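You operate a simulated robot arm through the tools that you are given. There is no shell and no other tool.

You run a simulated two-armed robot. Do the job below in one go: nothing can be reset, and whatever is moved stays where it is left.

Task
Zero the metre counter and crank 4 metres of yarn onto the reel.
Fine: the green lever frees the crank; lock it again after. Where these are worked on the way, their far stop is far enough and under half their travel is too little: green lever.
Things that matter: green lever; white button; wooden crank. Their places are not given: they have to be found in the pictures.

The check looks at the end state, three seconds after you hand in, the way a careful person would. Anything else that was tipped, shoved, dropped, spilled or broken makes it a failure.

Robot
Two 7-joint arms with two-finger parallel grippers on one trunk that stands fixed in place. Base frame: the origin is at the foot of the trunk, x ahead of it, y to its left, z up. Units: m, degrees, N and s.
The left shoulder is at [0.02, 0.138, 1.299], the right one opposite. With the tool pointing down near the work surface each hand reaches from about 0.1 to 0.48 m from the base axis, measured 20 degrees to its own side. Payload 1.57 kg a hand.
Tool frame (each hand has its own): the origin (TCP) lies between the finger pads and is the grasp point; the fingertips stand 0.03 m ahead of it; z points along the fingers, y is the line along which they close. Largest opening 0.08 m; finger width 0.017, thickness 0.012; the body of the gripper, 0.04 by 0.082 m, starts 0.08 m behind the TCP.
Orientation is that of the tool frame in the base frame, as a unit quaternion [w, x, y, z]. With the fingers straight down and closing along the base's y, the tool's x points along the base's -x, its y along +y and its z along -z.

Tools
- The arms move only by the tool move_arm. It takes "left_steps", "right_steps" or both (then of equal length, played together; a hand with none holds still); each is a list of rows, each a list of 7 numbers: the turn, a rotation vector about the base's x, y, z in units of 5 degrees (1.0 is 5 degrees), then the shift along the base's x, y, z in units of 50 mm (1.0 is 50 mm), then the finger opening in cm, from 0 to 8. In form: [[rx, ry, rz, x, y, z, hand], ...]. A call has 1 to 20 rows; each row shifts and turns the commanded pose from where the row before left it. A call with a number of a shift or a turn outside -1 to 1 is refused whole. Each row takes 0.2 s and may step no farther than 0.05 m and 8.6 degrees from the row before; otherwise, or with a gripper value out of range, the whole call is refused. A pose out of reach is approached as far as the arm can. The call stops where the force on the tool passes 90 N (or 10 N more than at its start, if that is more) or the arm is blocked; 0.2 s more then pass. The fingers move at their own pace (about 0.045 m/s each) and stop on an object; they squeeze with about 34 N. The grip force told is the motor's: it shows also when the fingers shut on nothing. Time passes only in rows, and 0.2 s behind the last, so rows that do not move let the fingers close. It gives the time, the measured TCP pose, the force on the tool (base axes), the opening and the grip force at its end, in the units of the frame above (readings bear some noise), with the torque about the TCP (base axes, N m) and any sound that the robot's microphone picked up.
- Cameras (640 x 400 px; columns grow to the right, rows downward): "scene" is now at [0.184, 0.0399, 1.2295]; the picture's right is [0.42, -0.91, 0.00], its down [-0.08, -0.04, -1.00] and it looks along [0.90, 0.42, -0.09] (base axes); focal length 214 px, centre (320, 200). "left" rides on the left gripper at [0.072, 0.007, -0.122] in its tool frame; the picture's right is [-0.09, 1.00, 0.00], its down [-0.84, -0.08, -0.54] and it looks along [-0.54, -0.05, 0.84] (tool axes); focal length 238 px, centre (320, 200). "right" rides on the right gripper at [0.072, -0.007, -0.122] in its tool frame; the picture's right is [0.09, 1.00, 0.00], its down [-0.84, 0.08, -0.54] and it looks along [-0.54, 0.05, 0.84] (tool axes); focal length 238 px, centre (320, 200).
- get_image(camera): a new picture of that camera. It takes no simulated time.
- move_column(by): slides the trunk up (or, below 0, down) by that many m; the arms and the scene camera ride with it, the base frame stays. It gives what a move gives, with no picture.
- turn_head(pan, tilt): turns the head with the scene camera to pan (to the left, within 60 degrees either way) and tilt (down, from -29 to 69), counted from straight ahead of the robot. It gives what a move gives.
- locate(camera, pixels): there is no depth. For up to 12 entries [column, row, z] of the newest picture of that camera ("zoom" is the newest enlarged one), the place [x, y] in the base frame at which the ray of that pixel passes the height z, good to about 0.002 m. It takes no simulated time.
- close_up(camera, box): a new picture of the part [left, top, right, bottom] of that camera's present view, enlarged. It takes no simulated time.
- job_done(): hands the job in; it is judged then, once.

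Leave the grippers open and the arms clear of the work at the hand-in unless told otherwise.

The tools are called by a JSON object that holds its "api" and its "payload". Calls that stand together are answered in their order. move_arm: Moves the arms, as the interface text tells. Its arguments: {"type":"object","properties":{"left_steps":{"type":"array","items":{"type":"array","items":{"type":"number"}}},"right_steps":{"type":"array","items":{"type":"array","items":{"type":"number"}}}},"required":[]} The other tools are called the same way: move_column (by) slides the trunk up or down; turn_head (pan, tilt) turns the head that bears the scene camera; get_image (camera) takes a picture; locate (camera, pixels) gives the place at which the rays of pixels pass given heights; close_up (camera, box) takes an enlarged picture of a part of a camera's view; job_done () hands the job in.

At the start:

```text
clock: 0.0
left_ee_pos: [0.2172, 0.3579, 1.1666]
left_orientation: [-0.226, -0.066, 0.969, -0.073]
left_force: [-0.8, 0.4, -0.5]
left_ft_torque: [0.01, 0.0, -0.01]
left_opening: 0.0803
left_finger_force: 0.0
right_ee_pos: [0.3255, -0.0011, 1.1734]
right_orientation: [-0.244, 0.0, 0.97, 0.001]
right_force: [0.4, -0.1, -0.3]
right_ft_torque: [-0.02, -0.02, -0.01]
right_opening: 0.0802
right_finger_force: 0.1
trunk travel left (down, up): [-0.674, 0.566]
head pan, tilt: [25.1, 4.9]
```

scene: 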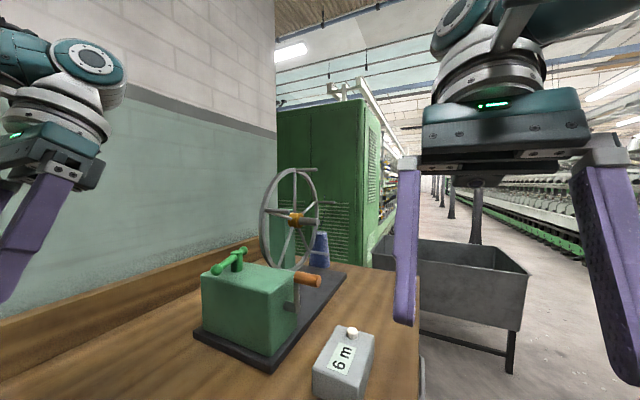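
right: 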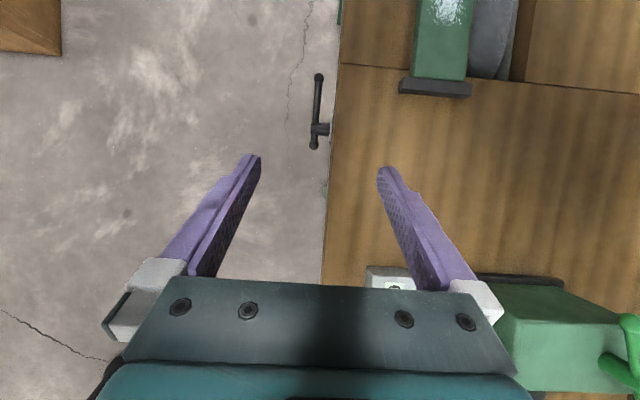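
left: 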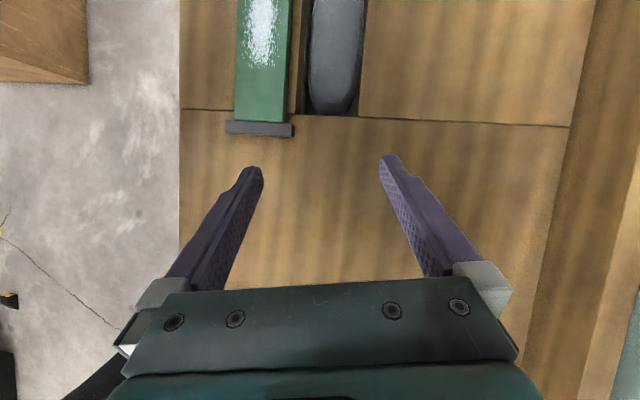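

The scene shows a green gearbox with a green lever on top (around 230,258), a wooden knob (around 305,279), a spoked reel, and a grey counter with a white button reading "6 m". I'll enlarge these parts first.

{"api": "close_up", "payload": {"camera": "scene", "box": [180, 160, 420, 400]}}

{"api": "turn_head", "payload": {"pan": 25, "tilt": 35}}

{"api": "get_image", "payload": {"camera": "scene"}}

```text
1.67 times, centred on (300, 280) of scene
```

zoom: 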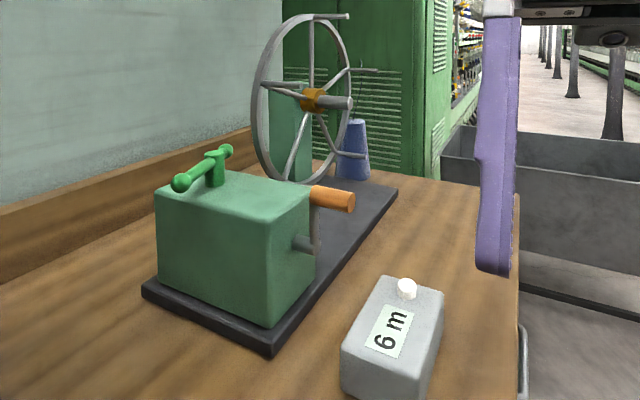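

```text
clock: 0.9
left_ee_pos: [0.2157, 0.359, 1.1659]
left_orientation: [-0.23, -0.068, 0.968, -0.074]
left_force: [-0.3, 0.2, -0.2]
left_ft_torque: [0.01, 0.0, -0.01]
left_opening: 0.0799
left_finger_force: 0.1
right_ee_pos: [0.3266, -0.0006, 1.1725]
right_orientation: [-0.245, 0.0, 0.97, 0.0]
right_force: [1.4, 0.4, 0.0]
right_ft_torque: [-0.02, 0.02, 0.01]
right_opening: 0.08
right_finger_force: 0.0
trunk travel left (down, up): [-0.674, 0.566]
head pan, tilt: [25.0, 35.0]
```

```text
taken
```

scene: 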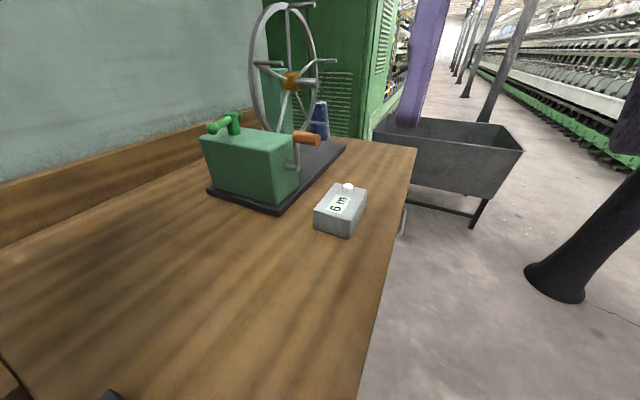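

I'll triangulate: read rays now, then raise the trunk and read the same points again.

{"api": "close_up", "payload": {"camera": "scene", "box": [190, 90, 382, 250]}}

{"api": "locate", "payload": {"camera": "scene", "pixels": [[348, 187, 0.8], [348, 187, 1.0], [345, 237, 0.8], [345, 237, 1.0], [318, 140, 0.8], [318, 140, 1.0], [212, 127, 0.8], [212, 127, 1.0], [278, 214, 0.8], [278, 214, 1.0]]}}

```text
2.50 times, centred on (286, 170) of scene
```

zoom: 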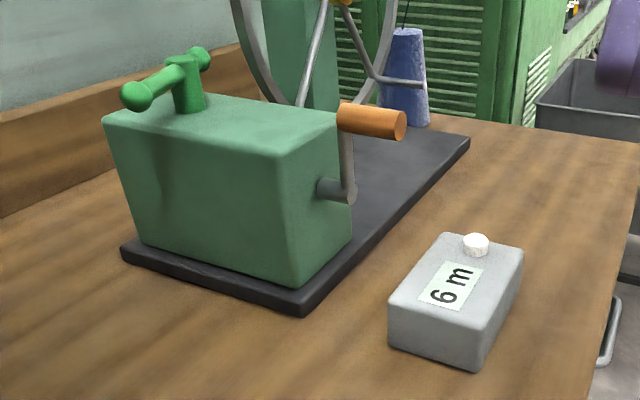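

```text
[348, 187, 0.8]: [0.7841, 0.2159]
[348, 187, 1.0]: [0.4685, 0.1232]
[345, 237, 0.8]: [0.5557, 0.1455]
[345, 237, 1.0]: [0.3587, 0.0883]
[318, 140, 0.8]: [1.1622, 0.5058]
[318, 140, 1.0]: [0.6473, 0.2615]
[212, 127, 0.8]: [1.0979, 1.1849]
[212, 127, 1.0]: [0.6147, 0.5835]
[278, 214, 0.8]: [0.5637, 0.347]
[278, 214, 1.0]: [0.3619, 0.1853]
```

Now raise the trunk 0.3 m for a second viewpoint.

{"api": "move_column", "payload": {"by": 0.3}}

{"api": "turn_head", "payload": {"pan": 25, "tilt": 50}}

{"api": "get_image", "payload": {"camera": "scene"}}

{"api": "close_up", "payload": {"camera": "scene", "box": [190, 90, 382, 250]}}

{"api": "get_image", "payload": {"camera": "right"}}

{"api": "get_image", "payload": {"camera": "left"}}

```text
clock: 4.0
left_ee_pos: [0.2162, 0.3584, 1.4659]
left_orientation: [-0.228, -0.068, 0.968, -0.076]
left_force: [-0.7, 0.5, -0.3]
left_ft_torque: [-0.02, 0.01, 0.01]
left_opening: 0.08
left_finger_force: 0.1
right_ee_pos: [0.325, 0.0001, 1.473]
right_orientation: [-0.245, 0.001, 0.97, 0.001]
right_force: [-0.9, 0.5, -0.1]
right_ft_torque: [0.02, 0.02, -0.03]
right_opening: 0.0798
right_finger_force: 0.1
trunk travel left (down, up): [-0.974, 0.266]
head pan, tilt: [25.0, 35.0]
```

```text
clock: 4.7
left_ee_pos: [0.2158, 0.3588, 1.4648]
left_orientation: [-0.228, -0.068, 0.968, -0.075]
left_force: [0.4, -0.3, -0.1]
left_ft_torque: [0.02, -0.02, -0.01]
left_opening: 0.0801
left_finger_force: 0.0
right_ee_pos: [0.3263, -0.0008, 1.4725]
right_orientation: [-0.245, 0.0, 0.97, 0.001]
right_force: [0.5, 0.1, 0.4]
right_ft_torque: [0.0, -0.01, -0.03]
right_opening: 0.0803
right_finger_force: 0.1
trunk travel left (down, up): [-0.974, 0.266]
head pan, tilt: [25.0, 50.0]
```

```text
taken
```

scene: 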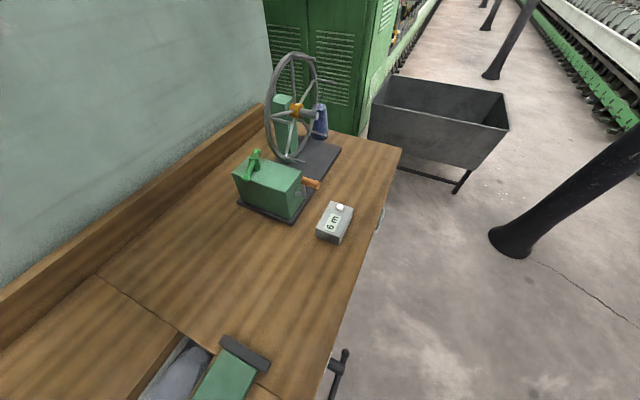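

```text
2.50 times, centred on (286, 170) of scene
```

zoom: 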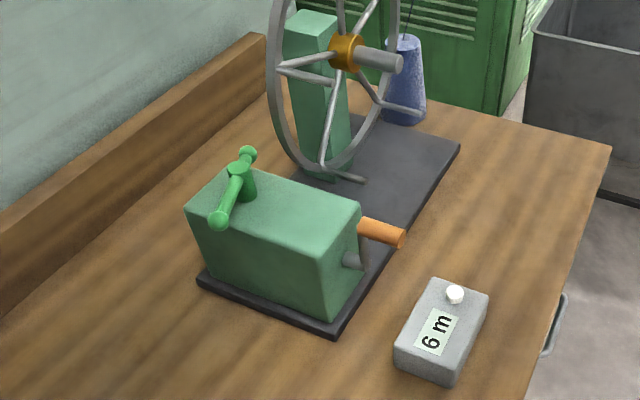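

```text
taken
```

right: 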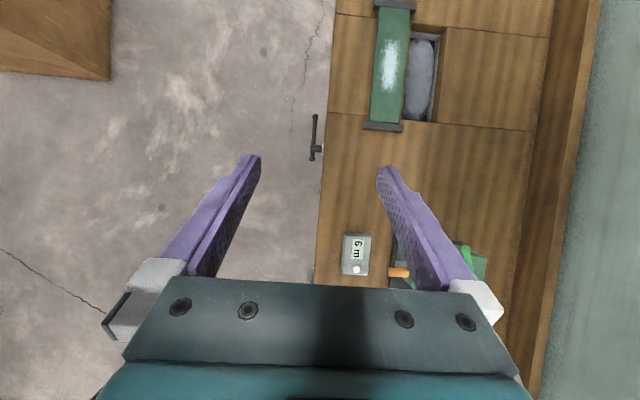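

```text
taken
```

left: 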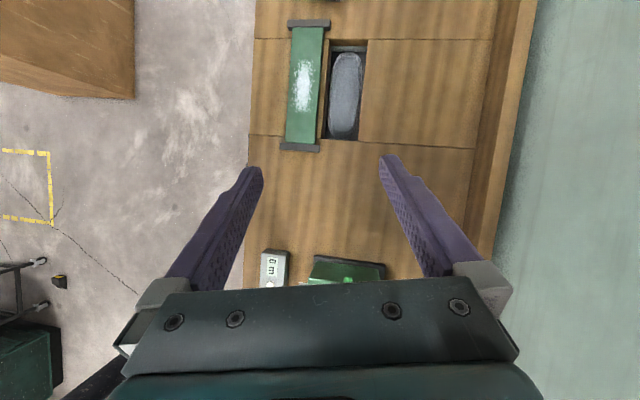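

I'll compare the same points in this second view: button zoom (455,294), counter bottom corner (443,386), knob end (400,240), lever near ball (218,218), base plate corner (335,337).

{"api": "locate", "payload": {"camera": "zoom", "pixels": [[455, 294, 0.8], [455, 294, 1.0], [443, 386, 0.8], [443, 386, 1.0], [400, 240, 0.8], [400, 240, 1.0], [218, 218, 0.8], [218, 218, 1.0], [335, 337, 0.8], [335, 337, 1.0]]}}

```text
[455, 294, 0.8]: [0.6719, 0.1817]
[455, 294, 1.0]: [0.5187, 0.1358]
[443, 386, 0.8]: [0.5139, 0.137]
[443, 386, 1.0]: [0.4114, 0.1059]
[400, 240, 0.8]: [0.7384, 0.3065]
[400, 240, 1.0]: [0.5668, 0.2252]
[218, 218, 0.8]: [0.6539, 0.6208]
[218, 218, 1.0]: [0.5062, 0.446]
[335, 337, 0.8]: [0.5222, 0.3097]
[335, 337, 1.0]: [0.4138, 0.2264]
```

Triangulated: table z≈0.889, button about (0.566, 0.150, 0.938), knob end about (0.527, 0.204, 1.047), lever near ball about (0.458, 0.389, 1.065). Now I'll locate the machine outlines for orientation.

{"api": "locate", "payload": {"camera": "zoom", "pixels": [[198, 283, 0.889], [335, 335, 0.889], [460, 148, 0.9], [247, 152, 1.065], [218, 218, 1.065], [240, 170, 1.065], [320, 252, 1.03], [187, 205, 1.03], [358, 203, 1.03], [362, 227, 1.047], [345, 260, 1.0], [400, 240, 1.047]]}}

{"api": "close_up", "payload": {"camera": "scene", "box": [225, 140, 365, 250]}}

```text
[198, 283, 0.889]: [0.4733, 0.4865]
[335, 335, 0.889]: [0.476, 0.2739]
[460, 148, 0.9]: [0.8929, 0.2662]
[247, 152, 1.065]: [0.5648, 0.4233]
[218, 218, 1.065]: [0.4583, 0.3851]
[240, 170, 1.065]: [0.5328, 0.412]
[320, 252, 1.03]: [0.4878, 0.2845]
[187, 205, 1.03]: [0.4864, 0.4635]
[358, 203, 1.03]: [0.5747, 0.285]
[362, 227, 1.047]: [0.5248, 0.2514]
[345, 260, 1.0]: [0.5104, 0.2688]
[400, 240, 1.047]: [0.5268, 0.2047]
```

```text
3.64 times, centred on (295, 195) of scene
```

zoom: 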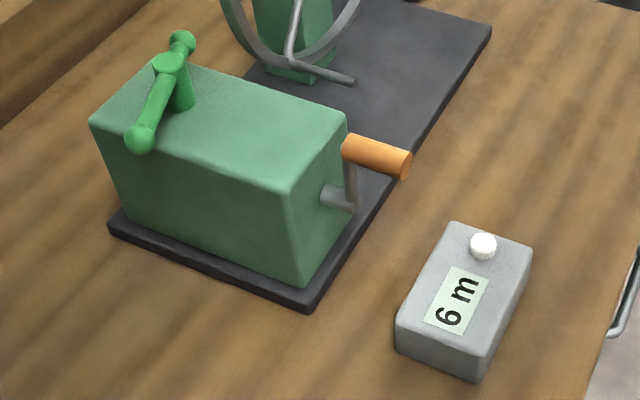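

The machine is aligned with the base axes: crank axis along y, lever bar on a vertical hub. Next I'll locate the counter top corners and the crank shaft in this zoom.

{"api": "locate", "payload": {"camera": "zoom", "pixels": [[455, 222, 0.932], [532, 245, 0.932], [397, 322, 0.932], [478, 350, 0.932], [483, 245, 0.938], [350, 207, 0.985], [408, 166, 1.047], [345, 150, 1.047], [172, 62, 1.065], [140, 138, 1.065], [182, 40, 1.065]]}}

{"api": "move_column", "payload": {"by": -0.35}}

{"api": "turn_head", "payload": {"pan": 25, "tilt": 20}}

{"api": "close_up", "payload": {"camera": "scene", "box": [180, 160, 400, 300]}}

```text
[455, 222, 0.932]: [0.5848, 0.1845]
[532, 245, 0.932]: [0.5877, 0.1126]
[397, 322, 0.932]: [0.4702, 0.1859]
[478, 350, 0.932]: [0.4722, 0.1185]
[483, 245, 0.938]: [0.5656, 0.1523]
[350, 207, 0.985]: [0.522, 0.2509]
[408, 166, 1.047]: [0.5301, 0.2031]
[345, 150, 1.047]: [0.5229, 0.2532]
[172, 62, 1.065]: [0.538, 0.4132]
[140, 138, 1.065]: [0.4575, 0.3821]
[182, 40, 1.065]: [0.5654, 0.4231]
```

```text
clock: 8.1
left_ee_pos: [0.2162, 0.3577, 1.1149]
left_orientation: [-0.228, -0.068, 0.968, -0.076]
left_force: [0.3, -0.4, -0.6]
left_ft_torque: [0.0, 0.01, 0.01]
left_opening: 0.0799
left_finger_force: 0.1
right_ee_pos: [0.325, -0.0013, 1.1225]
right_orientation: [-0.245, 0.0, 0.97, 0.0]
right_force: [0.3, 0.5, 0.1]
right_ft_torque: [0.0, 0.0, 0.0]
right_opening: 0.0801
right_finger_force: 0.2
trunk travel left (down, up): [-0.624, 0.616]
head pan, tilt: [25.0, 50.0]
```

```text
clock: 9.1
left_ee_pos: [0.217, 0.3593, 1.1161]
left_orientation: [-0.228, -0.069, 0.968, -0.075]
left_force: [0.6, 0.8, 0.4]
left_ft_torque: [-0.02, 0.0, -0.01]
left_opening: 0.08
left_finger_force: 0.1
right_ee_pos: [0.3253, -0.001, 1.1225]
right_orientation: [-0.244, 0.0, 0.97, 0.001]
right_force: [-1.2, 0.2, -0.6]
right_ft_torque: [0.01, 0.05, -0.03]
right_opening: 0.08
right_finger_force: 0.0
trunk travel left (down, up): [-0.624, 0.616]
head pan, tilt: [25.0, 20.0]
```

```text
2.86 times, centred on (290, 230) of scene
```

zoom: 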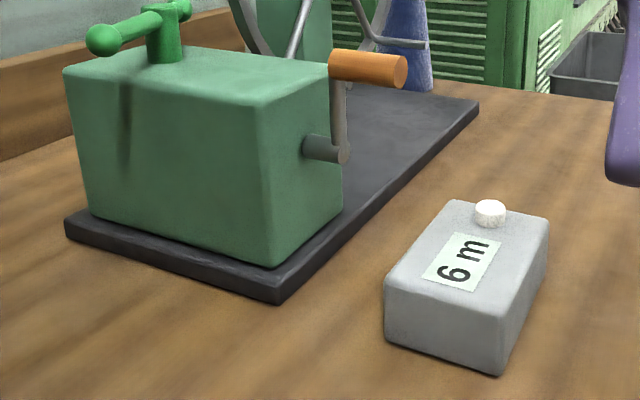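

Another baseline view; I'll read rays for knob end (399,71), shaft end (343,156), ball (103,40), far ball (180,8), button top (490,207), hub top (163,12).

{"api": "locate", "payload": {"camera": "zoom", "pixels": [[399, 71, 1.04], [399, 71, 1.06], [343, 156, 0.97], [343, 156, 1.0], [103, 40, 1.05], [103, 40, 1.08], [180, 8, 1.05], [180, 8, 1.08], [490, 207, 0.935], [490, 207, 0.95], [266, 108, 1.02], [266, 108, 1.04]]}}

```text
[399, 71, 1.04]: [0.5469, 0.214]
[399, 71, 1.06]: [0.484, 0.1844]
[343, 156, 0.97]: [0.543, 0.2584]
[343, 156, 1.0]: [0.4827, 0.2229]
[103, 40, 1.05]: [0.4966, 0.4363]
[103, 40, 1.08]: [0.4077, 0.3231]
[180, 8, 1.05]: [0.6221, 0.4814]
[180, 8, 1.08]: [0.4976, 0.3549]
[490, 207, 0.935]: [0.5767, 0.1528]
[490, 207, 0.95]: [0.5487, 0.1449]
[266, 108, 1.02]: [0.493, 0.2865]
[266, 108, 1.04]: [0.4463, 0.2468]
```

Refined: knob centre ≈ (0.529, y 0.204–0.252, 1.046), shaft ≈ (0.529, 0.25, 0.977), so the radius is about 0.069. Lever bar is at z≈1.064, ball (0.456, 0.384), hub ≈ (0.534, 0.412). I'll move the left hand to tool-down above the lever ball and the right hand out to the right.

{"api": "move_arm", "payload": {"left_steps": [[0.29, -0.88, 0.4, 0.6, 0.06, 0.35, 4], [0.29, -0.88, 0.4, 0.7, 0.06, 0.3, 4], [0.29, -0.88, 0.4, 0.7, 0.06, 0.3, 4], [0.29, -0.88, 0.4, 0.8, 0.06, 0.3, 4], [0.29, -0.88, 0.4, 0.8, 0.06, 0.2, 4], [0.29, -0.88, 0.4, 0.8, 0.06, 0.1, 4]], "right_steps": [[0, 0, 0, 0, -0.6, 0, 8], [0, 0, 0, 0, -0.6, 0, 8], [0, 0, 0, 0, -0.6, 0, 8], [0, 0, 0, 0, -0.6, 0, 8], [0, 0, 0, 0, -0.6, 0, 8], [0, 0, 0, 0, -0.6, 0, 8]]}}

{"api": "get_image", "payload": {"camera": "left"}}

{"api": "get_image", "payload": {"camera": "scene"}}

```text
clock: 9.8
left_ee_pos: [0.257, 0.3989, 1.1278]
left_orientation: [-0.152, -0.182, 0.965, -0.109]
left_force: [0.1, -0.1, 0.5]
left_ft_torque: [-0.01, -0.01, -0.03]
left_opening: 0.04
left_finger_force: 0.1
right_ee_pos: [0.326, -0.0717, 1.1233]
right_orientation: [-0.243, 0.001, 0.97, 0.001]
right_force: [0.1, 1.0, -0.9]
right_ft_torque: [-0.03, 0.0, 0.01]
right_opening: 0.08
right_finger_force: 0.1
trunk travel left (down, up): [-0.624, 0.616]
head pan, tilt: [25.0, 20.0]
stopped in row 3 (left hand): the arm was blocked; the commanded pose is now the measured one
```

```text
taken
```

left: 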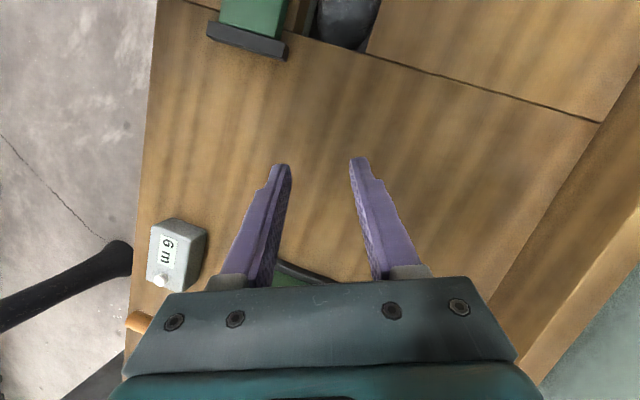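

```text
taken
```

scene: 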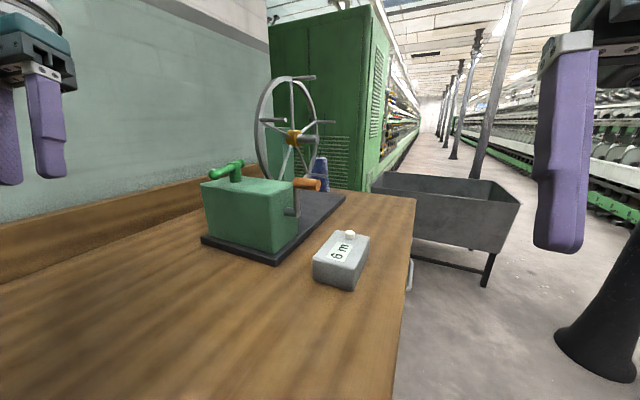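

The arm stalled, with no contact force, so probably a joint limit or speed issue. I'll try smaller moves: translation first, no turning.

{"api": "move_arm", "payload": {"left_steps": [[0, 0, 0, 0.5, 0, 0.2, 4], [0, 0, 0, 0.5, 0, 0.2, 4], [0, 0, 0, 0.5, 0, 0.2, 4], [0, 0, 0, 0.5, 0, 0.2, 4]]}}

```text
clock: 10.4
left_ee_pos: [0.2629, 0.4363, 1.1221]
left_orientation: [-0.154, -0.261, 0.938, -0.166]
left_force: [-0.1, -0.1, 0.6]
left_ft_torque: [0.0, 0.02, -0.01]
left_opening: 0.0399
left_finger_force: 0.1
right_ee_pos: [0.3263, -0.0712, 1.1235]
right_orientation: [-0.243, 0.001, 0.97, 0.001]
right_force: [-0.4, -0.8, -0.6]
right_ft_torque: [0.01, 0.01, 0.01]
right_opening: 0.08
right_finger_force: 0.0
trunk travel left (down, up): [-0.624, 0.616]
head pan, tilt: [25.0, 20.0]
stopped in row 3 (left hand): the arm was blocked; the commanded pose is now the measured one
```

Still drifting without contact; likely a joint limit because the hand is high relative to the shoulder. I'll raise the trunk 0.2 m, then lower the hand relative to it while undoing the drift.

{"api": "move_column", "payload": {"by": 0.2}}

{"api": "move_arm", "payload": {"left_steps": [[0.3, 0, 0, 0, -0.3, -0.4, 4], [0.3, 0, 0, 0, -0.3, -0.4, 4], [0.3, 0, 0, 0, -0.3, -0.4, 4]]}}

```text
clock: 12.6
left_ee_pos: [0.2625, 0.4359, 1.3223]
left_orientation: [-0.155, -0.261, 0.938, -0.166]
left_force: [0.3, -0.2, 0.3]
left_ft_torque: [-0.04, -0.01, -0.01]
left_opening: 0.04
left_finger_force: 0.0
right_ee_pos: [0.3255, -0.0718, 1.3239]
right_orientation: [-0.243, 0.001, 0.97, 0.002]
right_force: [-0.2, 0.8, 0.5]
right_ft_torque: [0.0, -0.01, 0.02]
right_opening: 0.08
right_finger_force: 0.0
trunk travel left (down, up): [-0.824, 0.416]
head pan, tilt: [25.0, 20.0]
```

```text
clock: 13.4
left_ee_pos: [0.2617, 0.3898, 1.2617]
left_orientation: [-0.143, -0.268, 0.944, -0.129]
left_force: [-1.0, -0.1, -0.3]
left_ft_torque: [-0.01, -0.01, 0.03]
left_opening: 0.04
left_finger_force: 0.1
right_ee_pos: [0.3264, -0.0709, 1.3233]
right_orientation: [-0.243, 0.001, 0.97, 0.002]
right_force: [0.2, -0.5, 0.6]
right_ft_torque: [0.0, 0.0, 0.01]
right_opening: 0.08
right_finger_force: 0.1
trunk travel left (down, up): [-0.824, 0.416]
head pan, tilt: [25.0, 20.0]
```

Downward tracking works. Continue down and forward without rotation.

{"api": "move_arm", "payload": {"left_steps": [[0, 0, 0, 0.2, 0, -0.6, 4], [0, 0, 0, 0.3, 0, -0.6, 4], [0, 0, 0, 0.3, 0, -0.4, 4], [0, 0, 0, 0.5, 0, 0, 4], [0, 0, 0, 0.5, 0, 0, 4]]}}

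{"api": "get_image", "payload": {"camera": "scene"}}

```text
clock: 14.6
left_ee_pos: [0.3523, 0.3915, 1.1813]
left_orientation: [-0.146, -0.265, 0.944, -0.129]
left_force: [-0.6, 0.0, -0.1]
left_ft_torque: [-0.04, -0.04, 0.03]
left_opening: 0.0398
left_finger_force: 0.0
right_ee_pos: [0.326, -0.0699, 1.3224]
right_orientation: [-0.243, 0.001, 0.97, 0.001]
right_force: [-0.1, 0.2, 0.3]
right_ft_torque: [0.0, 0.0, -0.02]
right_opening: 0.08
right_finger_force: 0.1
trunk travel left (down, up): [-0.824, 0.416]
head pan, tilt: [25.0, 20.0]
```

```text
taken
```

scene: 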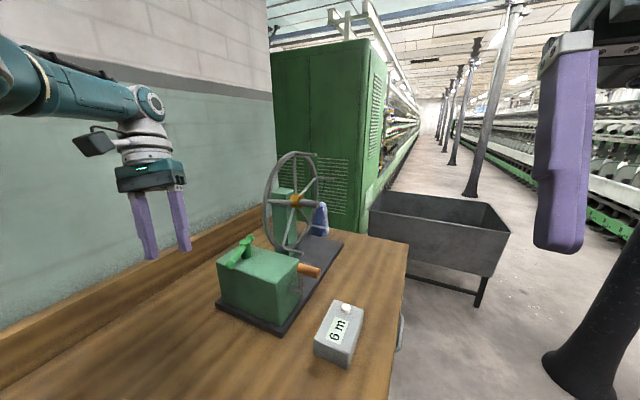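

Reach works well at this height. Now align to tool-down with the fingers closing across the bar (yaw 20°), and move above the lever ball at (0.455, 0.384).

{"api": "move_arm", "payload": {"left_steps": [[0.7, -0.56, -0.45, 0.4, -0.03, 0, 4], [0.7, -0.56, -0.45, 0.4, -0.03, 0, 4], [0.7, -0.56, -0.45, 0.4, -0.03, 0, 4], [0.7, -0.56, -0.45, 0.4, -0.03, 0, 4], [0.7, -0.56, -0.45, 0.4, -0.03, 0, 4], [0, 0, 0, 0, 0, 0, 4]]}}

{"api": "get_image", "payload": {"camera": "left"}}

{"api": "get_image", "payload": {"camera": "scene"}}

```text
clock: 16.0
left_ee_pos: [0.4406, 0.3825, 1.1863]
left_orientation: [0.002, -0.174, 0.985, -0.001]
left_force: [0.5, 0.6, 0.5]
left_ft_torque: [-0.03, -0.03, 0.0]
left_opening: 0.0401
left_finger_force: 0.0
left hand out of reach, approached as far as the arm can: row 2, 4, 5
right_ee_pos: [0.3268, -0.0707, 1.3229]
right_orientation: [-0.243, 0.001, 0.97, 0.001]
right_force: [0.4, 0.0, -0.4]
right_ft_torque: [-0.01, 0.01, 0.03]
right_opening: 0.0802
right_finger_force: 0.1
trunk travel left (down, up): [-0.824, 0.416]
head pan, tilt: [25.0, 20.0]
```

```text
taken
```

left: 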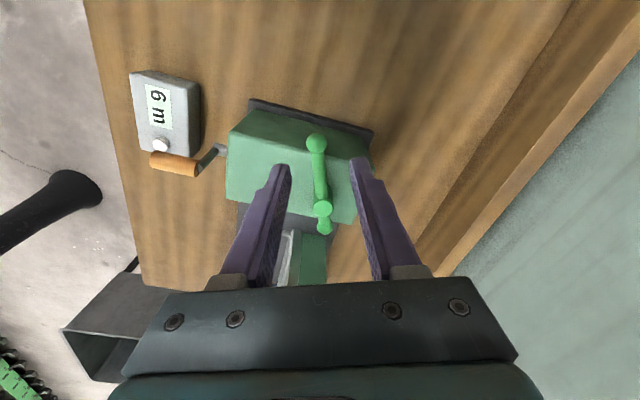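

```text
taken
```

scene: 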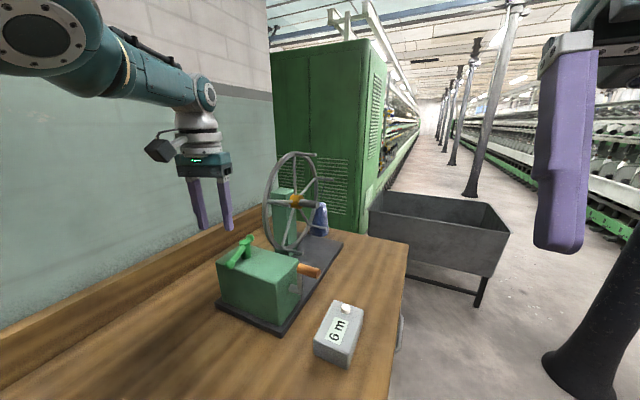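

At tool-down the arm is at its reach limit here, so I'll pitch the tool 30° forward in the plane of the bar. That brings the wrist back, and the hand will hover at (0.455, 0.384, 1.14).

{"api": "move_arm", "payload": {"left_steps": [[0.34, -0.94, 0, 0, 0, 0, 4], [0.34, -0.94, 0, 0, 0, 0, 4], [0.34, -0.94, 0, 0.05, 0, -0.2, 4], [0.34, -0.94, 0, 0.05, 0.01, -0.2, 4], [0.34, -0.94, 0, 0.1, 0.01, -0.25, 4], [0.34, -0.94, 0, 0.1, 0.01, -0.25, 4], [0, 0, 0, 0, 0, 0, 4]]}}

{"api": "get_image", "payload": {"camera": "left"}}

{"api": "close_up", "payload": {"camera": "scene", "box": [140, 140, 380, 370]}}

```text
clock: 17.6
left_ee_pos: [0.519, 0.4133, 1.127]
left_orientation: [0.256, -0.169, 0.951, 0.043]
left_force: [0.1, 0.5, 0.4]
left_ft_torque: [-0.01, 0.0, -0.01]
left_opening: 0.04
left_finger_force: 0.0
left hand out of reach, approached as far as the arm can: row 1, 2, 3, 4, 5, 6
right_ee_pos: [0.3272, -0.0715, 1.3239]
right_orientation: [-0.242, 0.001, 0.97, 0.002]
right_force: [0.2, -0.5, 0.3]
right_ft_torque: [0.0, -0.01, 0.0]
right_opening: 0.0801
right_finger_force: 0.1
trunk travel left (down, up): [-0.824, 0.416]
head pan, tilt: [25.0, 20.0]
```

```text
taken
```

left: 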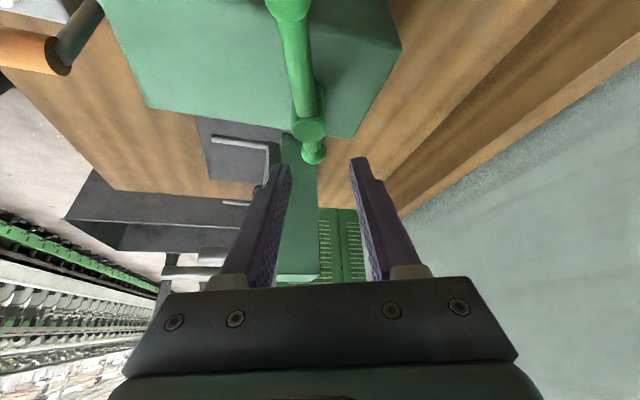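

```text
1.74 times, centred on (260, 255) of scene
```

zoom: 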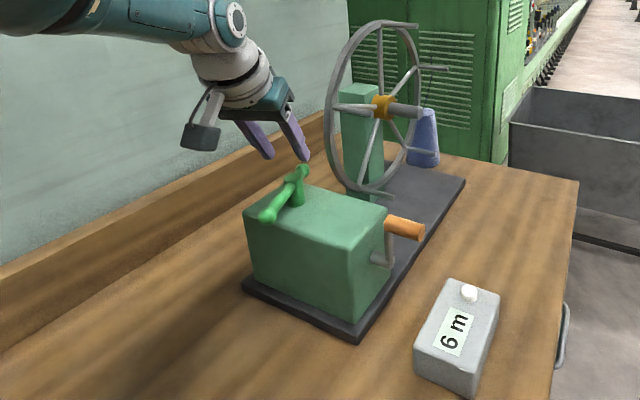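

The hand overshot the commanded place (now at 0.519, 0.413, 1.127) because of some joint limit. I'll try drawing back along -x slowly and see how it tracks.

{"api": "move_arm", "payload": {"left_steps": [[0, 0, 0, -0.3, -0.1, 0, 4], [0, 0, 0, -0.3, -0.1, 0, 4], [0, 0, 0, -0.3, -0.1, 0, 4], [0, 0, 0, 0, 0, 0, 4]]}}

```text
clock: 18.6
left_ee_pos: [0.5135, 0.4158, 1.1139]
left_orientation: [0.256, -0.169, 0.951, 0.043]
left_force: [0.3, -0.2, -0.7]
left_ft_torque: [-0.03, 0.01, 0.01]
left_opening: 0.0398
left_finger_force: 0.1
left hand out of reach, approached as far as the arm can: row 1, 2, 3
right_ee_pos: [0.3267, -0.0715, 1.3221]
right_orientation: [-0.242, 0.0, 0.97, 0.001]
right_force: [0.7, -0.5, 0.6]
right_ft_torque: [0.03, 0.02, -0.01]
right_opening: 0.08
right_finger_force: 0.1
trunk travel left (down, up): [-0.824, 0.416]
head pan, tilt: [25.0, 20.0]
```

It can't retract in this posture and sinks instead. I'll look at the arm posture to understand which joint limits it.

{"api": "turn_head", "payload": {"pan": 58, "tilt": 10}}

{"api": "get_image", "payload": {"camera": "scene"}}

```text
clock: 19.6
left_ee_pos: [0.5144, 0.4155, 1.1144]
left_orientation: [0.256, -0.169, 0.951, 0.044]
left_force: [-0.2, -0.6, -0.3]
left_ft_torque: [0.02, -0.05, -0.01]
left_opening: 0.0402
left_finger_force: 0.0
right_ee_pos: [0.3264, -0.0719, 1.3233]
right_orientation: [-0.243, 0.002, 0.97, 0.001]
right_force: [-1.3, -0.1, 0.1]
right_ft_torque: [0.02, -0.05, 0.03]
right_opening: 0.08
right_finger_force: 0.0
trunk travel left (down, up): [-0.824, 0.416]
head pan, tilt: [58.0, 10.0]
```

```text
taken
```

scene: 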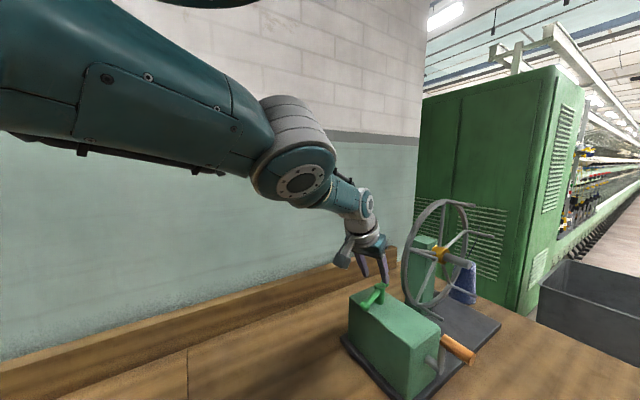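

The arm looks fully straight, an elbow singularity, which explains why it won't retract. I'll command a stronger pull straight back toward the shoulder and up, where there is free space.

{"api": "move_arm", "payload": {"left_steps": [[0, 0, 0, -0.3, -0.2, 0.5, 4], [0, 0, 0, -0.7, -0.4, 0.4, 4], [0, 0, 0, -0.7, -0.4, 0.4, 4], [0, 0, 0, -0.7, -0.4, 0.4, 4], [0, 0, 0, 0, 0, 0, 4]]}}

{"api": "get_image", "payload": {"camera": "scene"}}

```text
clock: 20.8
left_ee_pos: [0.5169, 0.4105, 1.1616]
left_orientation: [0.266, -0.178, 0.947, 0.038]
left_force: [-0.3, -0.4, 0.2]
left_ft_torque: [0.03, -0.02, -0.02]
left_opening: 0.0401
left_finger_force: 0.1
left hand out of reach, approached as far as the arm can: row 1, 2, 3, 4
right_ee_pos: [0.3257, -0.0715, 1.3229]
right_orientation: [-0.244, 0.002, 0.97, 0.001]
right_force: [-1.1, -0.8, 0.6]
right_ft_torque: [-0.01, 0.01, 0.02]
right_opening: 0.0801
right_finger_force: 0.2
trunk travel left (down, up): [-0.824, 0.416]
head pan, tilt: [58.0, 10.0]
```

```text
taken
```

scene: 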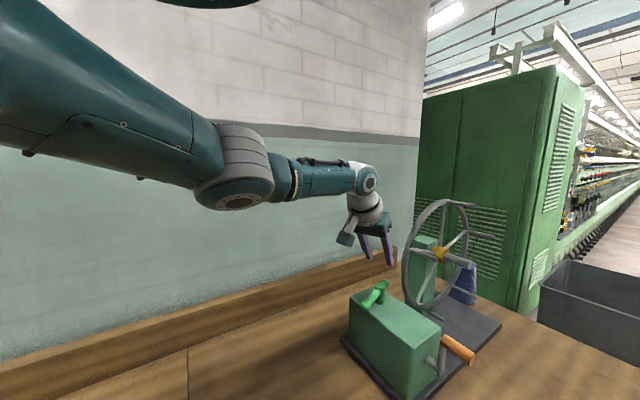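

The elbow has started to bend. I'll hold still for a few rows to see whether the arm converges to the commanded pose.

{"api": "move_arm", "payload": {"left_steps": [[0, 0, 0, -0.3, 0, 0, 4], [0, 0, 0, -0.3, 0, 0, 4], [0, 0, 0, 0, 0, 0, 4], [0, 0, 0, 0, 0, 0, 4]]}}

```text
clock: 21.8
left_ee_pos: [0.4615, 0.3921, 1.1627]
left_orientation: [0.257, -0.168, 0.951, 0.043]
left_force: [-0.4, 1.3, -0.5]
left_ft_torque: [0.02, 0.02, -0.02]
left_opening: 0.0399
left_finger_force: 0.0
right_ee_pos: [0.3259, -0.0724, 1.3242]
right_orientation: [-0.243, 0.0, 0.97, 0.001]
right_force: [0.3, 0.1, -0.7]
right_ft_torque: [0.01, 0.0, 0.0]
right_opening: 0.08
right_finger_force: 0.2
trunk travel left (down, up): [-0.824, 0.416]
head pan, tilt: [58.0, 10.0]
```

Free now and tracking. Move to just above the ball, (0.460, 0.386, 1.11), and look.

{"api": "move_arm", "payload": {"left_steps": [[0, 0, 0, 0, -0.06, -0.35, 4], [0, 0, 0, 0, -0.06, -0.35, 4], [0, 0, 0, 0, 0, -0.35, 4], [0, 0, 0, 0, 0, 0, 4]]}}

{"api": "get_image", "payload": {"camera": "left"}}

{"api": "turn_head", "payload": {"pan": 40, "tilt": 25}}

{"api": "get_image", "payload": {"camera": "scene"}}

```text
clock: 22.8
left_ee_pos: [0.4618, 0.3858, 1.1091]
left_orientation: [0.256, -0.168, 0.951, 0.043]
left_force: [-0.4, 0.8, 1.2]
left_ft_torque: [-0.02, -0.02, -0.03]
left_opening: 0.0398
left_finger_force: 0.0
right_ee_pos: [0.3255, -0.0703, 1.3227]
right_orientation: [-0.243, 0.001, 0.97, 0.001]
right_force: [-1.2, -0.6, -0.3]
right_ft_torque: [0.01, -0.01, -0.01]
right_opening: 0.0798
right_finger_force: 0.0
trunk travel left (down, up): [-0.824, 0.416]
head pan, tilt: [58.0, 10.0]
```

```text
taken
```

left: 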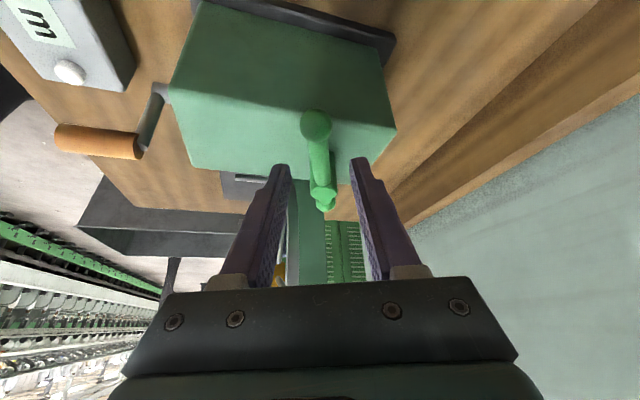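

```text
clock: 23.6
left_ee_pos: [0.4613, 0.3853, 1.1084]
left_orientation: [0.258, -0.169, 0.95, 0.044]
left_force: [0.5, -0.1, 1.3]
left_ft_torque: [0.0, 0.0, -0.01]
left_opening: 0.0398
left_finger_force: 0.0
right_ee_pos: [0.3268, -0.0722, 1.3238]
right_orientation: [-0.243, 0.001, 0.97, 0.001]
right_force: [0.0, -0.2, 0.2]
right_ft_torque: [-0.05, -0.03, 0.0]
right_opening: 0.0802
right_finger_force: 0.0
trunk travel left (down, up): [-0.824, 0.416]
head pan, tilt: [40.0, 25.0]
```

```text
taken
```

scene: 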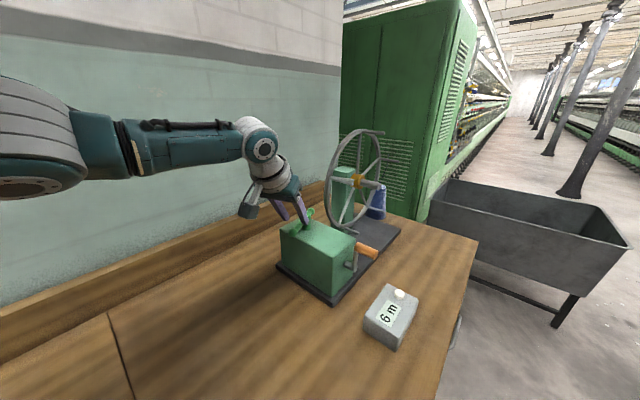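

Lever ball sits at (316,124) and is centred between the fingers. I'll check its position from this camera.

{"api": "locate", "payload": {"camera": "left", "pixels": [[316, 124, 1.064], [322, 188, 1.064], [326, 206, 1.064], [62, 138, 1.046], [138, 147, 1.046], [70, 71, 0.938]]}}

```text
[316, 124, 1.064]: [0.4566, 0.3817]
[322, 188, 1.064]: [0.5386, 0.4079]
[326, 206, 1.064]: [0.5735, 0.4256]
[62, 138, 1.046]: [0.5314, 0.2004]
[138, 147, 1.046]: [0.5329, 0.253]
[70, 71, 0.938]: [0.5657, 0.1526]
```

Positions agree. Lower over the ball to z≈1.072 with the fingers straddling it, opening 3 cm.

{"api": "move_arm", "payload": {"left_steps": [[0, 0, 0, 0, -0.03, -0.25, 4], [0, 0, 0, 0, -0.03, -0.25, 4], [0, 0, 0, 0, 0, -0.22, 3], [0, 0, 0, 0, 0, 0, 3]]}}

{"api": "get_image", "payload": {"camera": "left"}}

{"api": "close_up", "payload": {"camera": "scene", "box": [220, 150, 420, 320]}}

```text
clock: 24.6
left_ee_pos: [0.4616, 0.3824, 1.074]
left_orientation: [0.257, -0.168, 0.951, 0.042]
left_force: [0.8, -0.1, 0.4]
left_ft_torque: [0.0, -0.02, 0.03]
left_opening: 0.0303
left_finger_force: 0.1
right_ee_pos: [0.3254, -0.071, 1.3228]
right_orientation: [-0.242, 0.002, 0.97, 0.002]
right_force: [-0.3, -0.9, -0.2]
right_ft_torque: [0.03, -0.01, 0.02]
right_opening: 0.0801
right_finger_force: 0.1
trunk travel left (down, up): [-0.824, 0.416]
head pan, tilt: [40.0, 25.0]
```

```text
taken
```

left: 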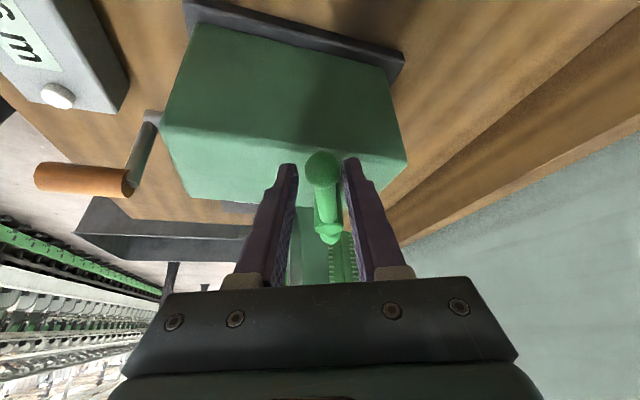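

```text
2.35 times, centred on (320, 235) of scene
```

zoom: 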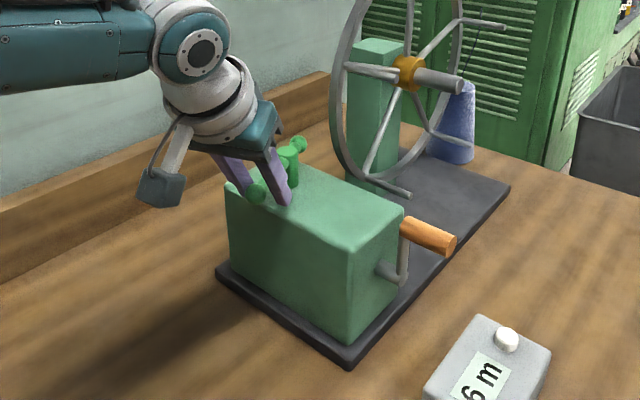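

The fingers straddle the bar just inside the ball. I'll gently try swinging it toward +y, 15° around the hub, watching the force.

{"api": "move_arm", "payload": {"left_steps": [[0, 0, -1, -0.044, 0.13, 0, 3], [0, 0, -1, -0.03, 0.134, 0, 3], [0, 0, -1, -0.02, 0.138, 0, 3], [0, 0, 0, 0, 0, 0, 3]]}}

{"api": "get_image", "payload": {"camera": "left"}}

```text
clock: 25.6
left_ee_pos: [0.4611, 0.3983, 1.0734]
left_orientation: [0.264, -0.043, 0.964, 0.004]
left_force: [14.1, -20.1, 1.5]
left_ft_torque: [-0.19, -0.29, 0.42]
left_opening: 0.0492
left_finger_force: 11.0
right_ee_pos: [0.3282, -0.0742, 1.3248]
right_orientation: [-0.241, 0.002, 0.97, -0.001]
right_force: [0.2, 0.5, 0.6]
right_ft_torque: [0.06, -0.02, 0.04]
right_opening: 0.0798
right_finger_force: 0.0
trunk travel left (down, up): [-0.824, 0.416]
head pan, tilt: [40.0, 25.0]
```

```text
taken
```

left: 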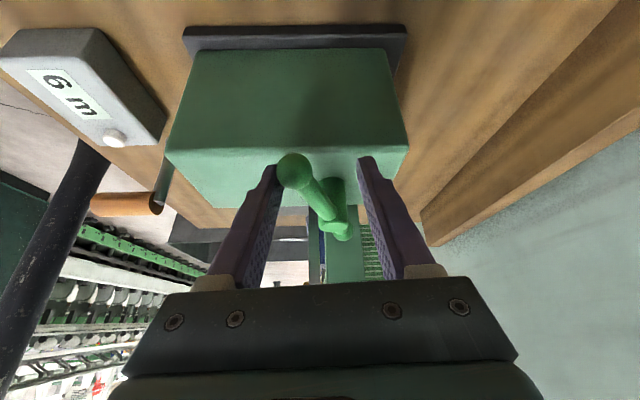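

The lever didn't budge (force 20 N, fingers pushed apart), so that side is its stop. I'll go back and swing the other way, toward -y.

{"api": "move_arm", "payload": {"left_steps": [[0, 0, 1, 0.0, -0.138, 0, 3], [0, 0, 1, 0.01, -0.134, 0, 3], [0, 0, 1, 0.01, -0.13, 0, 3], [0, 0, 0, 0, 0, 0, 3]]}}

{"api": "get_image", "payload": {"camera": "left"}}

```text
clock: 26.6
left_ee_pos: [0.4568, 0.3822, 1.0753]
left_orientation: [0.256, -0.171, 0.95, 0.045]
left_force: [-0.4, -0.3, 0.2]
left_ft_torque: [0.01, -0.04, 0.0]
left_opening: 0.0301
left_finger_force: 0.2
right_ee_pos: [0.3259, -0.0717, 1.3231]
right_orientation: [-0.243, 0.002, 0.97, 0.001]
right_force: [-0.1, 0.2, -0.5]
right_ft_torque: [-0.01, 0.0, 0.01]
right_opening: 0.0802
right_finger_force: 0.0
trunk travel left (down, up): [-0.824, 0.416]
head pan, tilt: [40.0, 25.0]
```

```text
taken
```

left: 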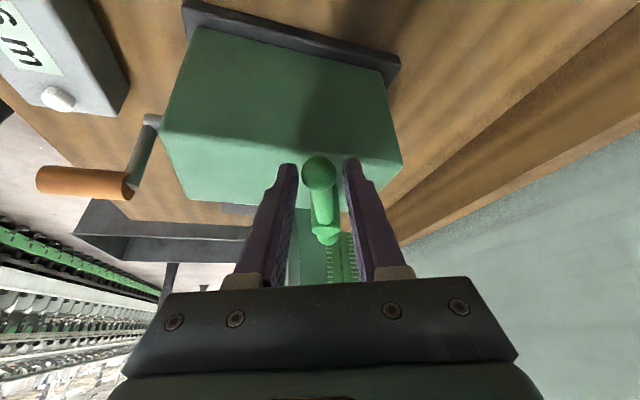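

Back at start, lever unmoved. Now swing the other way by 15°, with the fingers a bit narrower.

{"api": "move_arm", "payload": {"left_steps": [[0, 0, 0, 0.08, 0, 0, 2.2], [0, 0, 1, 0.054, -0.128, 0, 2.2], [0, 0, 1, 0.066, -0.12, 0, 2.2], [0, 0, 1, 0.074, -0.116, 0, 2.2], [0, 0, 0, 0, 0, 0, 2.2]]}}

{"api": "get_image", "payload": {"camera": "left"}}

```text
clock: 27.8
left_ee_pos: [0.4725, 0.3668, 1.074]
left_orientation: [0.249, -0.292, 0.92, 0.076]
left_force: [0.3, 0.2, 0.0]
left_ft_torque: [0.04, -0.01, -0.01]
left_opening: 0.0222
left_finger_force: 0.4
right_ee_pos: [0.3275, -0.0709, 1.3219]
right_orientation: [-0.244, 0.002, 0.97, 0.002]
right_force: [0.2, 0.0, 0.0]
right_ft_torque: [0.02, -0.02, 0.01]
right_opening: 0.0802
right_finger_force: 0.0
trunk travel left (down, up): [-0.824, 0.416]
head pan, tilt: [40.0, 25.0]
```

```text
taken
```

left: 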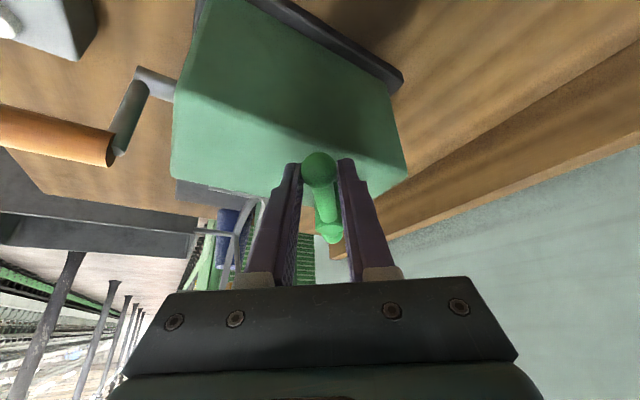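

The lever follows with almost no force. Continue another 30° along the arc.

{"api": "move_arm", "payload": {"left_steps": [[0, 0, 1, 0.086, -0.108, 0, 2.2], [0, 0, 1, 0.094, -0.1, 0, 2.2], [0, 0, 1, 0.104, -0.092, 0, 2.2], [0, 0, 1, 0.11, -0.084, 0, 2.2], [0, 0, 1, 0.116, -0.072, 0, 2.2], [0, 0, 1, 0.124, -0.062, 0, 2.2], [0, 0, 0, 0, 0, 0, 2.2]]}}

{"api": "get_image", "payload": {"camera": "left"}}

{"api": "close_up", "payload": {"camera": "scene", "box": [220, 150, 420, 320]}}

```text
clock: 29.4
left_ee_pos: [0.4867, 0.3368, 1.0826]
left_orientation: [0.221, -0.52, 0.814, 0.137]
left_force: [0.9, -0.4, -0.3]
left_ft_torque: [-0.02, -0.02, -0.03]
left_opening: 0.0227
left_finger_force: 0.2
left hand out of reach, approached as far as the arm can: row 5, 6
right_ee_pos: [0.3256, -0.0708, 1.3232]
right_orientation: [-0.243, 0.001, 0.97, 0.001]
right_force: [-0.6, -1.2, 0.4]
right_ft_torque: [-0.04, 0.01, -0.02]
right_opening: 0.0801
right_finger_force: 0.1
trunk travel left (down, up): [-0.824, 0.416]
head pan, tilt: [40.0, 25.0]
```

```text
taken
```

left: 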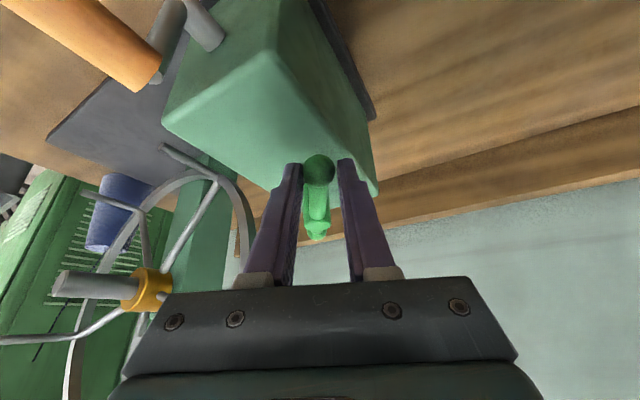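

```text
2.35 times, centred on (320, 235) of scene
```

zoom: 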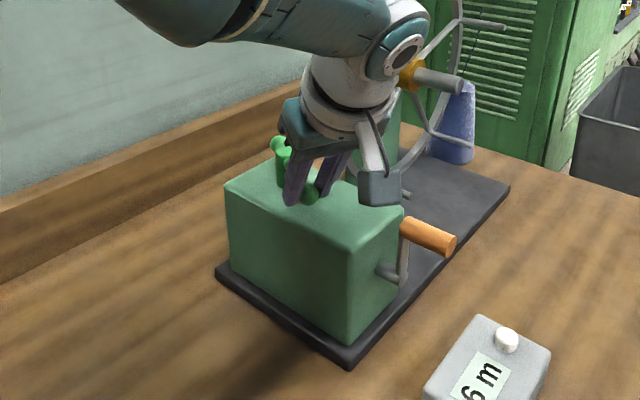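

The arm hit a yaw limit, with the hand slightly high. I'll check where the ball is now (318,168).

{"api": "locate", "payload": {"camera": "left", "pixels": [[318, 168, 1.064], [316, 226, 1.064]]}}

```text
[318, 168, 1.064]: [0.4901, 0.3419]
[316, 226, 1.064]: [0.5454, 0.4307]
```

Ball is at about 236°, so it has turned about 36° from 200°. I'll continue pushing toward +x without further yaw, a bit lower.

{"api": "move_arm", "payload": {"left_steps": [[0, 0, -0.5, 0.1, 0, -0.12, 2.6], [0, 0, -0.5, 0.14, -0.05, -0.06, 2.6], [0, 0, 0, 0.14, -0.05, 0, 2.6], [0, 0, 0, 0.14, -0.05, 0, 2.6], [0, 0, 0, 0, 0, 0, 2.6]]}}

{"api": "get_image", "payload": {"camera": "left"}}

```text
clock: 30.6
left_ee_pos: [0.4941, 0.3269, 1.0812]
left_orientation: [0.226, -0.483, 0.836, 0.128]
left_force: [0.4, -0.1, -0.4]
left_ft_torque: [0.02, -0.03, 0.02]
left_opening: 0.0266
left_finger_force: 0.4
left hand out of reach, approached as far as the arm can: row 2, 3, 4
right_ee_pos: [0.3256, -0.0719, 1.3236]
right_orientation: [-0.243, 0.002, 0.97, 0.001]
right_force: [-0.1, -0.7, 1.1]
right_ft_torque: [0.06, 0.01, -0.02]
right_opening: 0.0798
right_finger_force: 0.1
trunk travel left (down, up): [-0.824, 0.416]
head pan, tilt: [40.0, 25.0]
```

```text
taken
```

left: 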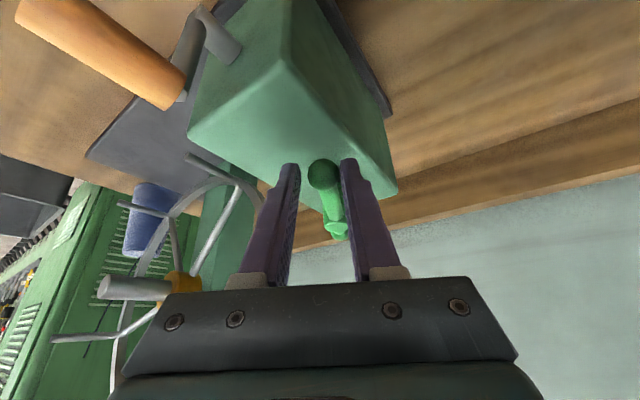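

The reach in x ran out again, because the tool's forward tilt turned sideways. I'll lift off and reorient so the fingers close in the x–z plane with the tool tilted forward. That posture also suits the crank.

{"api": "move_arm", "payload": {"left_steps": [[0, 0, 0, 0, 0, 0.5, 3], [0, 0, 0, -0.2, 0, 0.6, 3], [0, 0, 0, -0.3, 0, 0.6, 3], [0, 0, 0, -0.3, 0, 0.4, 3], [0, 0, 0, 0, 0, 0, 3]]}}

{"api": "move_arm", "payload": {"left_steps": [[-0.8, -0.46, 0.46, 0, 0, 0, 3], [-0.8, -0.46, 0.46, 0, 0, 0, 3], [-0.8, -0.46, 0.46, 0, 0, 0, 3], [-0.8, -0.46, 0.46, 0, 0, 0, 3], [-0.8, -0.46, 0.46, 0, 0, 0, 3], [-0.8, -0.46, 0.46, 0, 0, 0, 3], [-0.8, -0.46, 0.46, 0, 0, 0, 3], [-0.8, -0.46, 0.46, 0, 0, 0, 3], [-0.8, -0.46, 0.46, 0, 0, 0, 3], [0, 0, 0, 0, 0, 0, 3]]}}

{"api": "get_image", "payload": {"camera": "left"}}

{"api": "get_image", "payload": {"camera": "scene"}}

```text
clock: 31.8
left_ee_pos: [0.5213, 0.335, 1.1693]
left_orientation: [0.225, -0.484, 0.836, 0.128]
left_force: [-0.8, 0.4, 0.0]
left_ft_torque: [0.0, -0.03, -0.01]
left_opening: 0.0302
left_finger_force: 0.1
left hand out of reach, approached as far as the arm can: row 1, 2, 3, 4
right_ee_pos: [0.3264, -0.0714, 1.3227]
right_orientation: [-0.242, 0.001, 0.97, 0.001]
right_force: [-0.2, 0.3, 0.4]
right_ft_torque: [0.0, -0.01, 0.04]
right_opening: 0.0798
right_finger_force: 0.0
trunk travel left (down, up): [-0.824, 0.416]
head pan, tilt: [40.0, 25.0]
```

```text
clock: 34.0
left_ee_pos: [0.5511, 0.3411, 1.1627]
left_orientation: [-0.184, 0.683, -0.683, 0.182]
left_force: [-1.2, 0.5, 0.8]
left_ft_torque: [-0.02, 0.0, 0.01]
left_opening: 0.0298
left_finger_force: 0.0
left hand out of reach, approached as far as the arm can: row 1, 2, 3, 4, 5, 6, 7, 8, 9
right_ee_pos: [0.3265, -0.0721, 1.3236]
right_orientation: [-0.243, 0.001, 0.97, 0.001]
right_force: [0.6, 0.2, -0.1]
right_ft_torque: [-0.06, 0.01, -0.01]
right_opening: 0.08
right_finger_force: 0.1
trunk travel left (down, up): [-0.824, 0.416]
head pan, tilt: [40.0, 25.0]
```

```text
taken
```

left: 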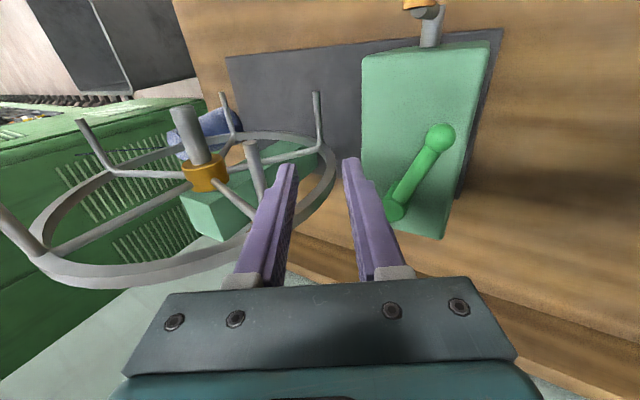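

```text
taken
```

scene: 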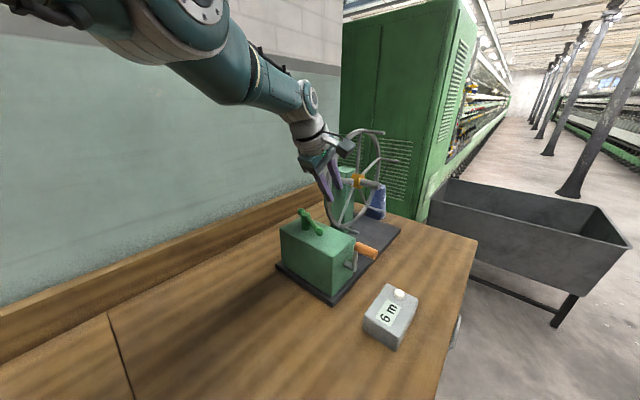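

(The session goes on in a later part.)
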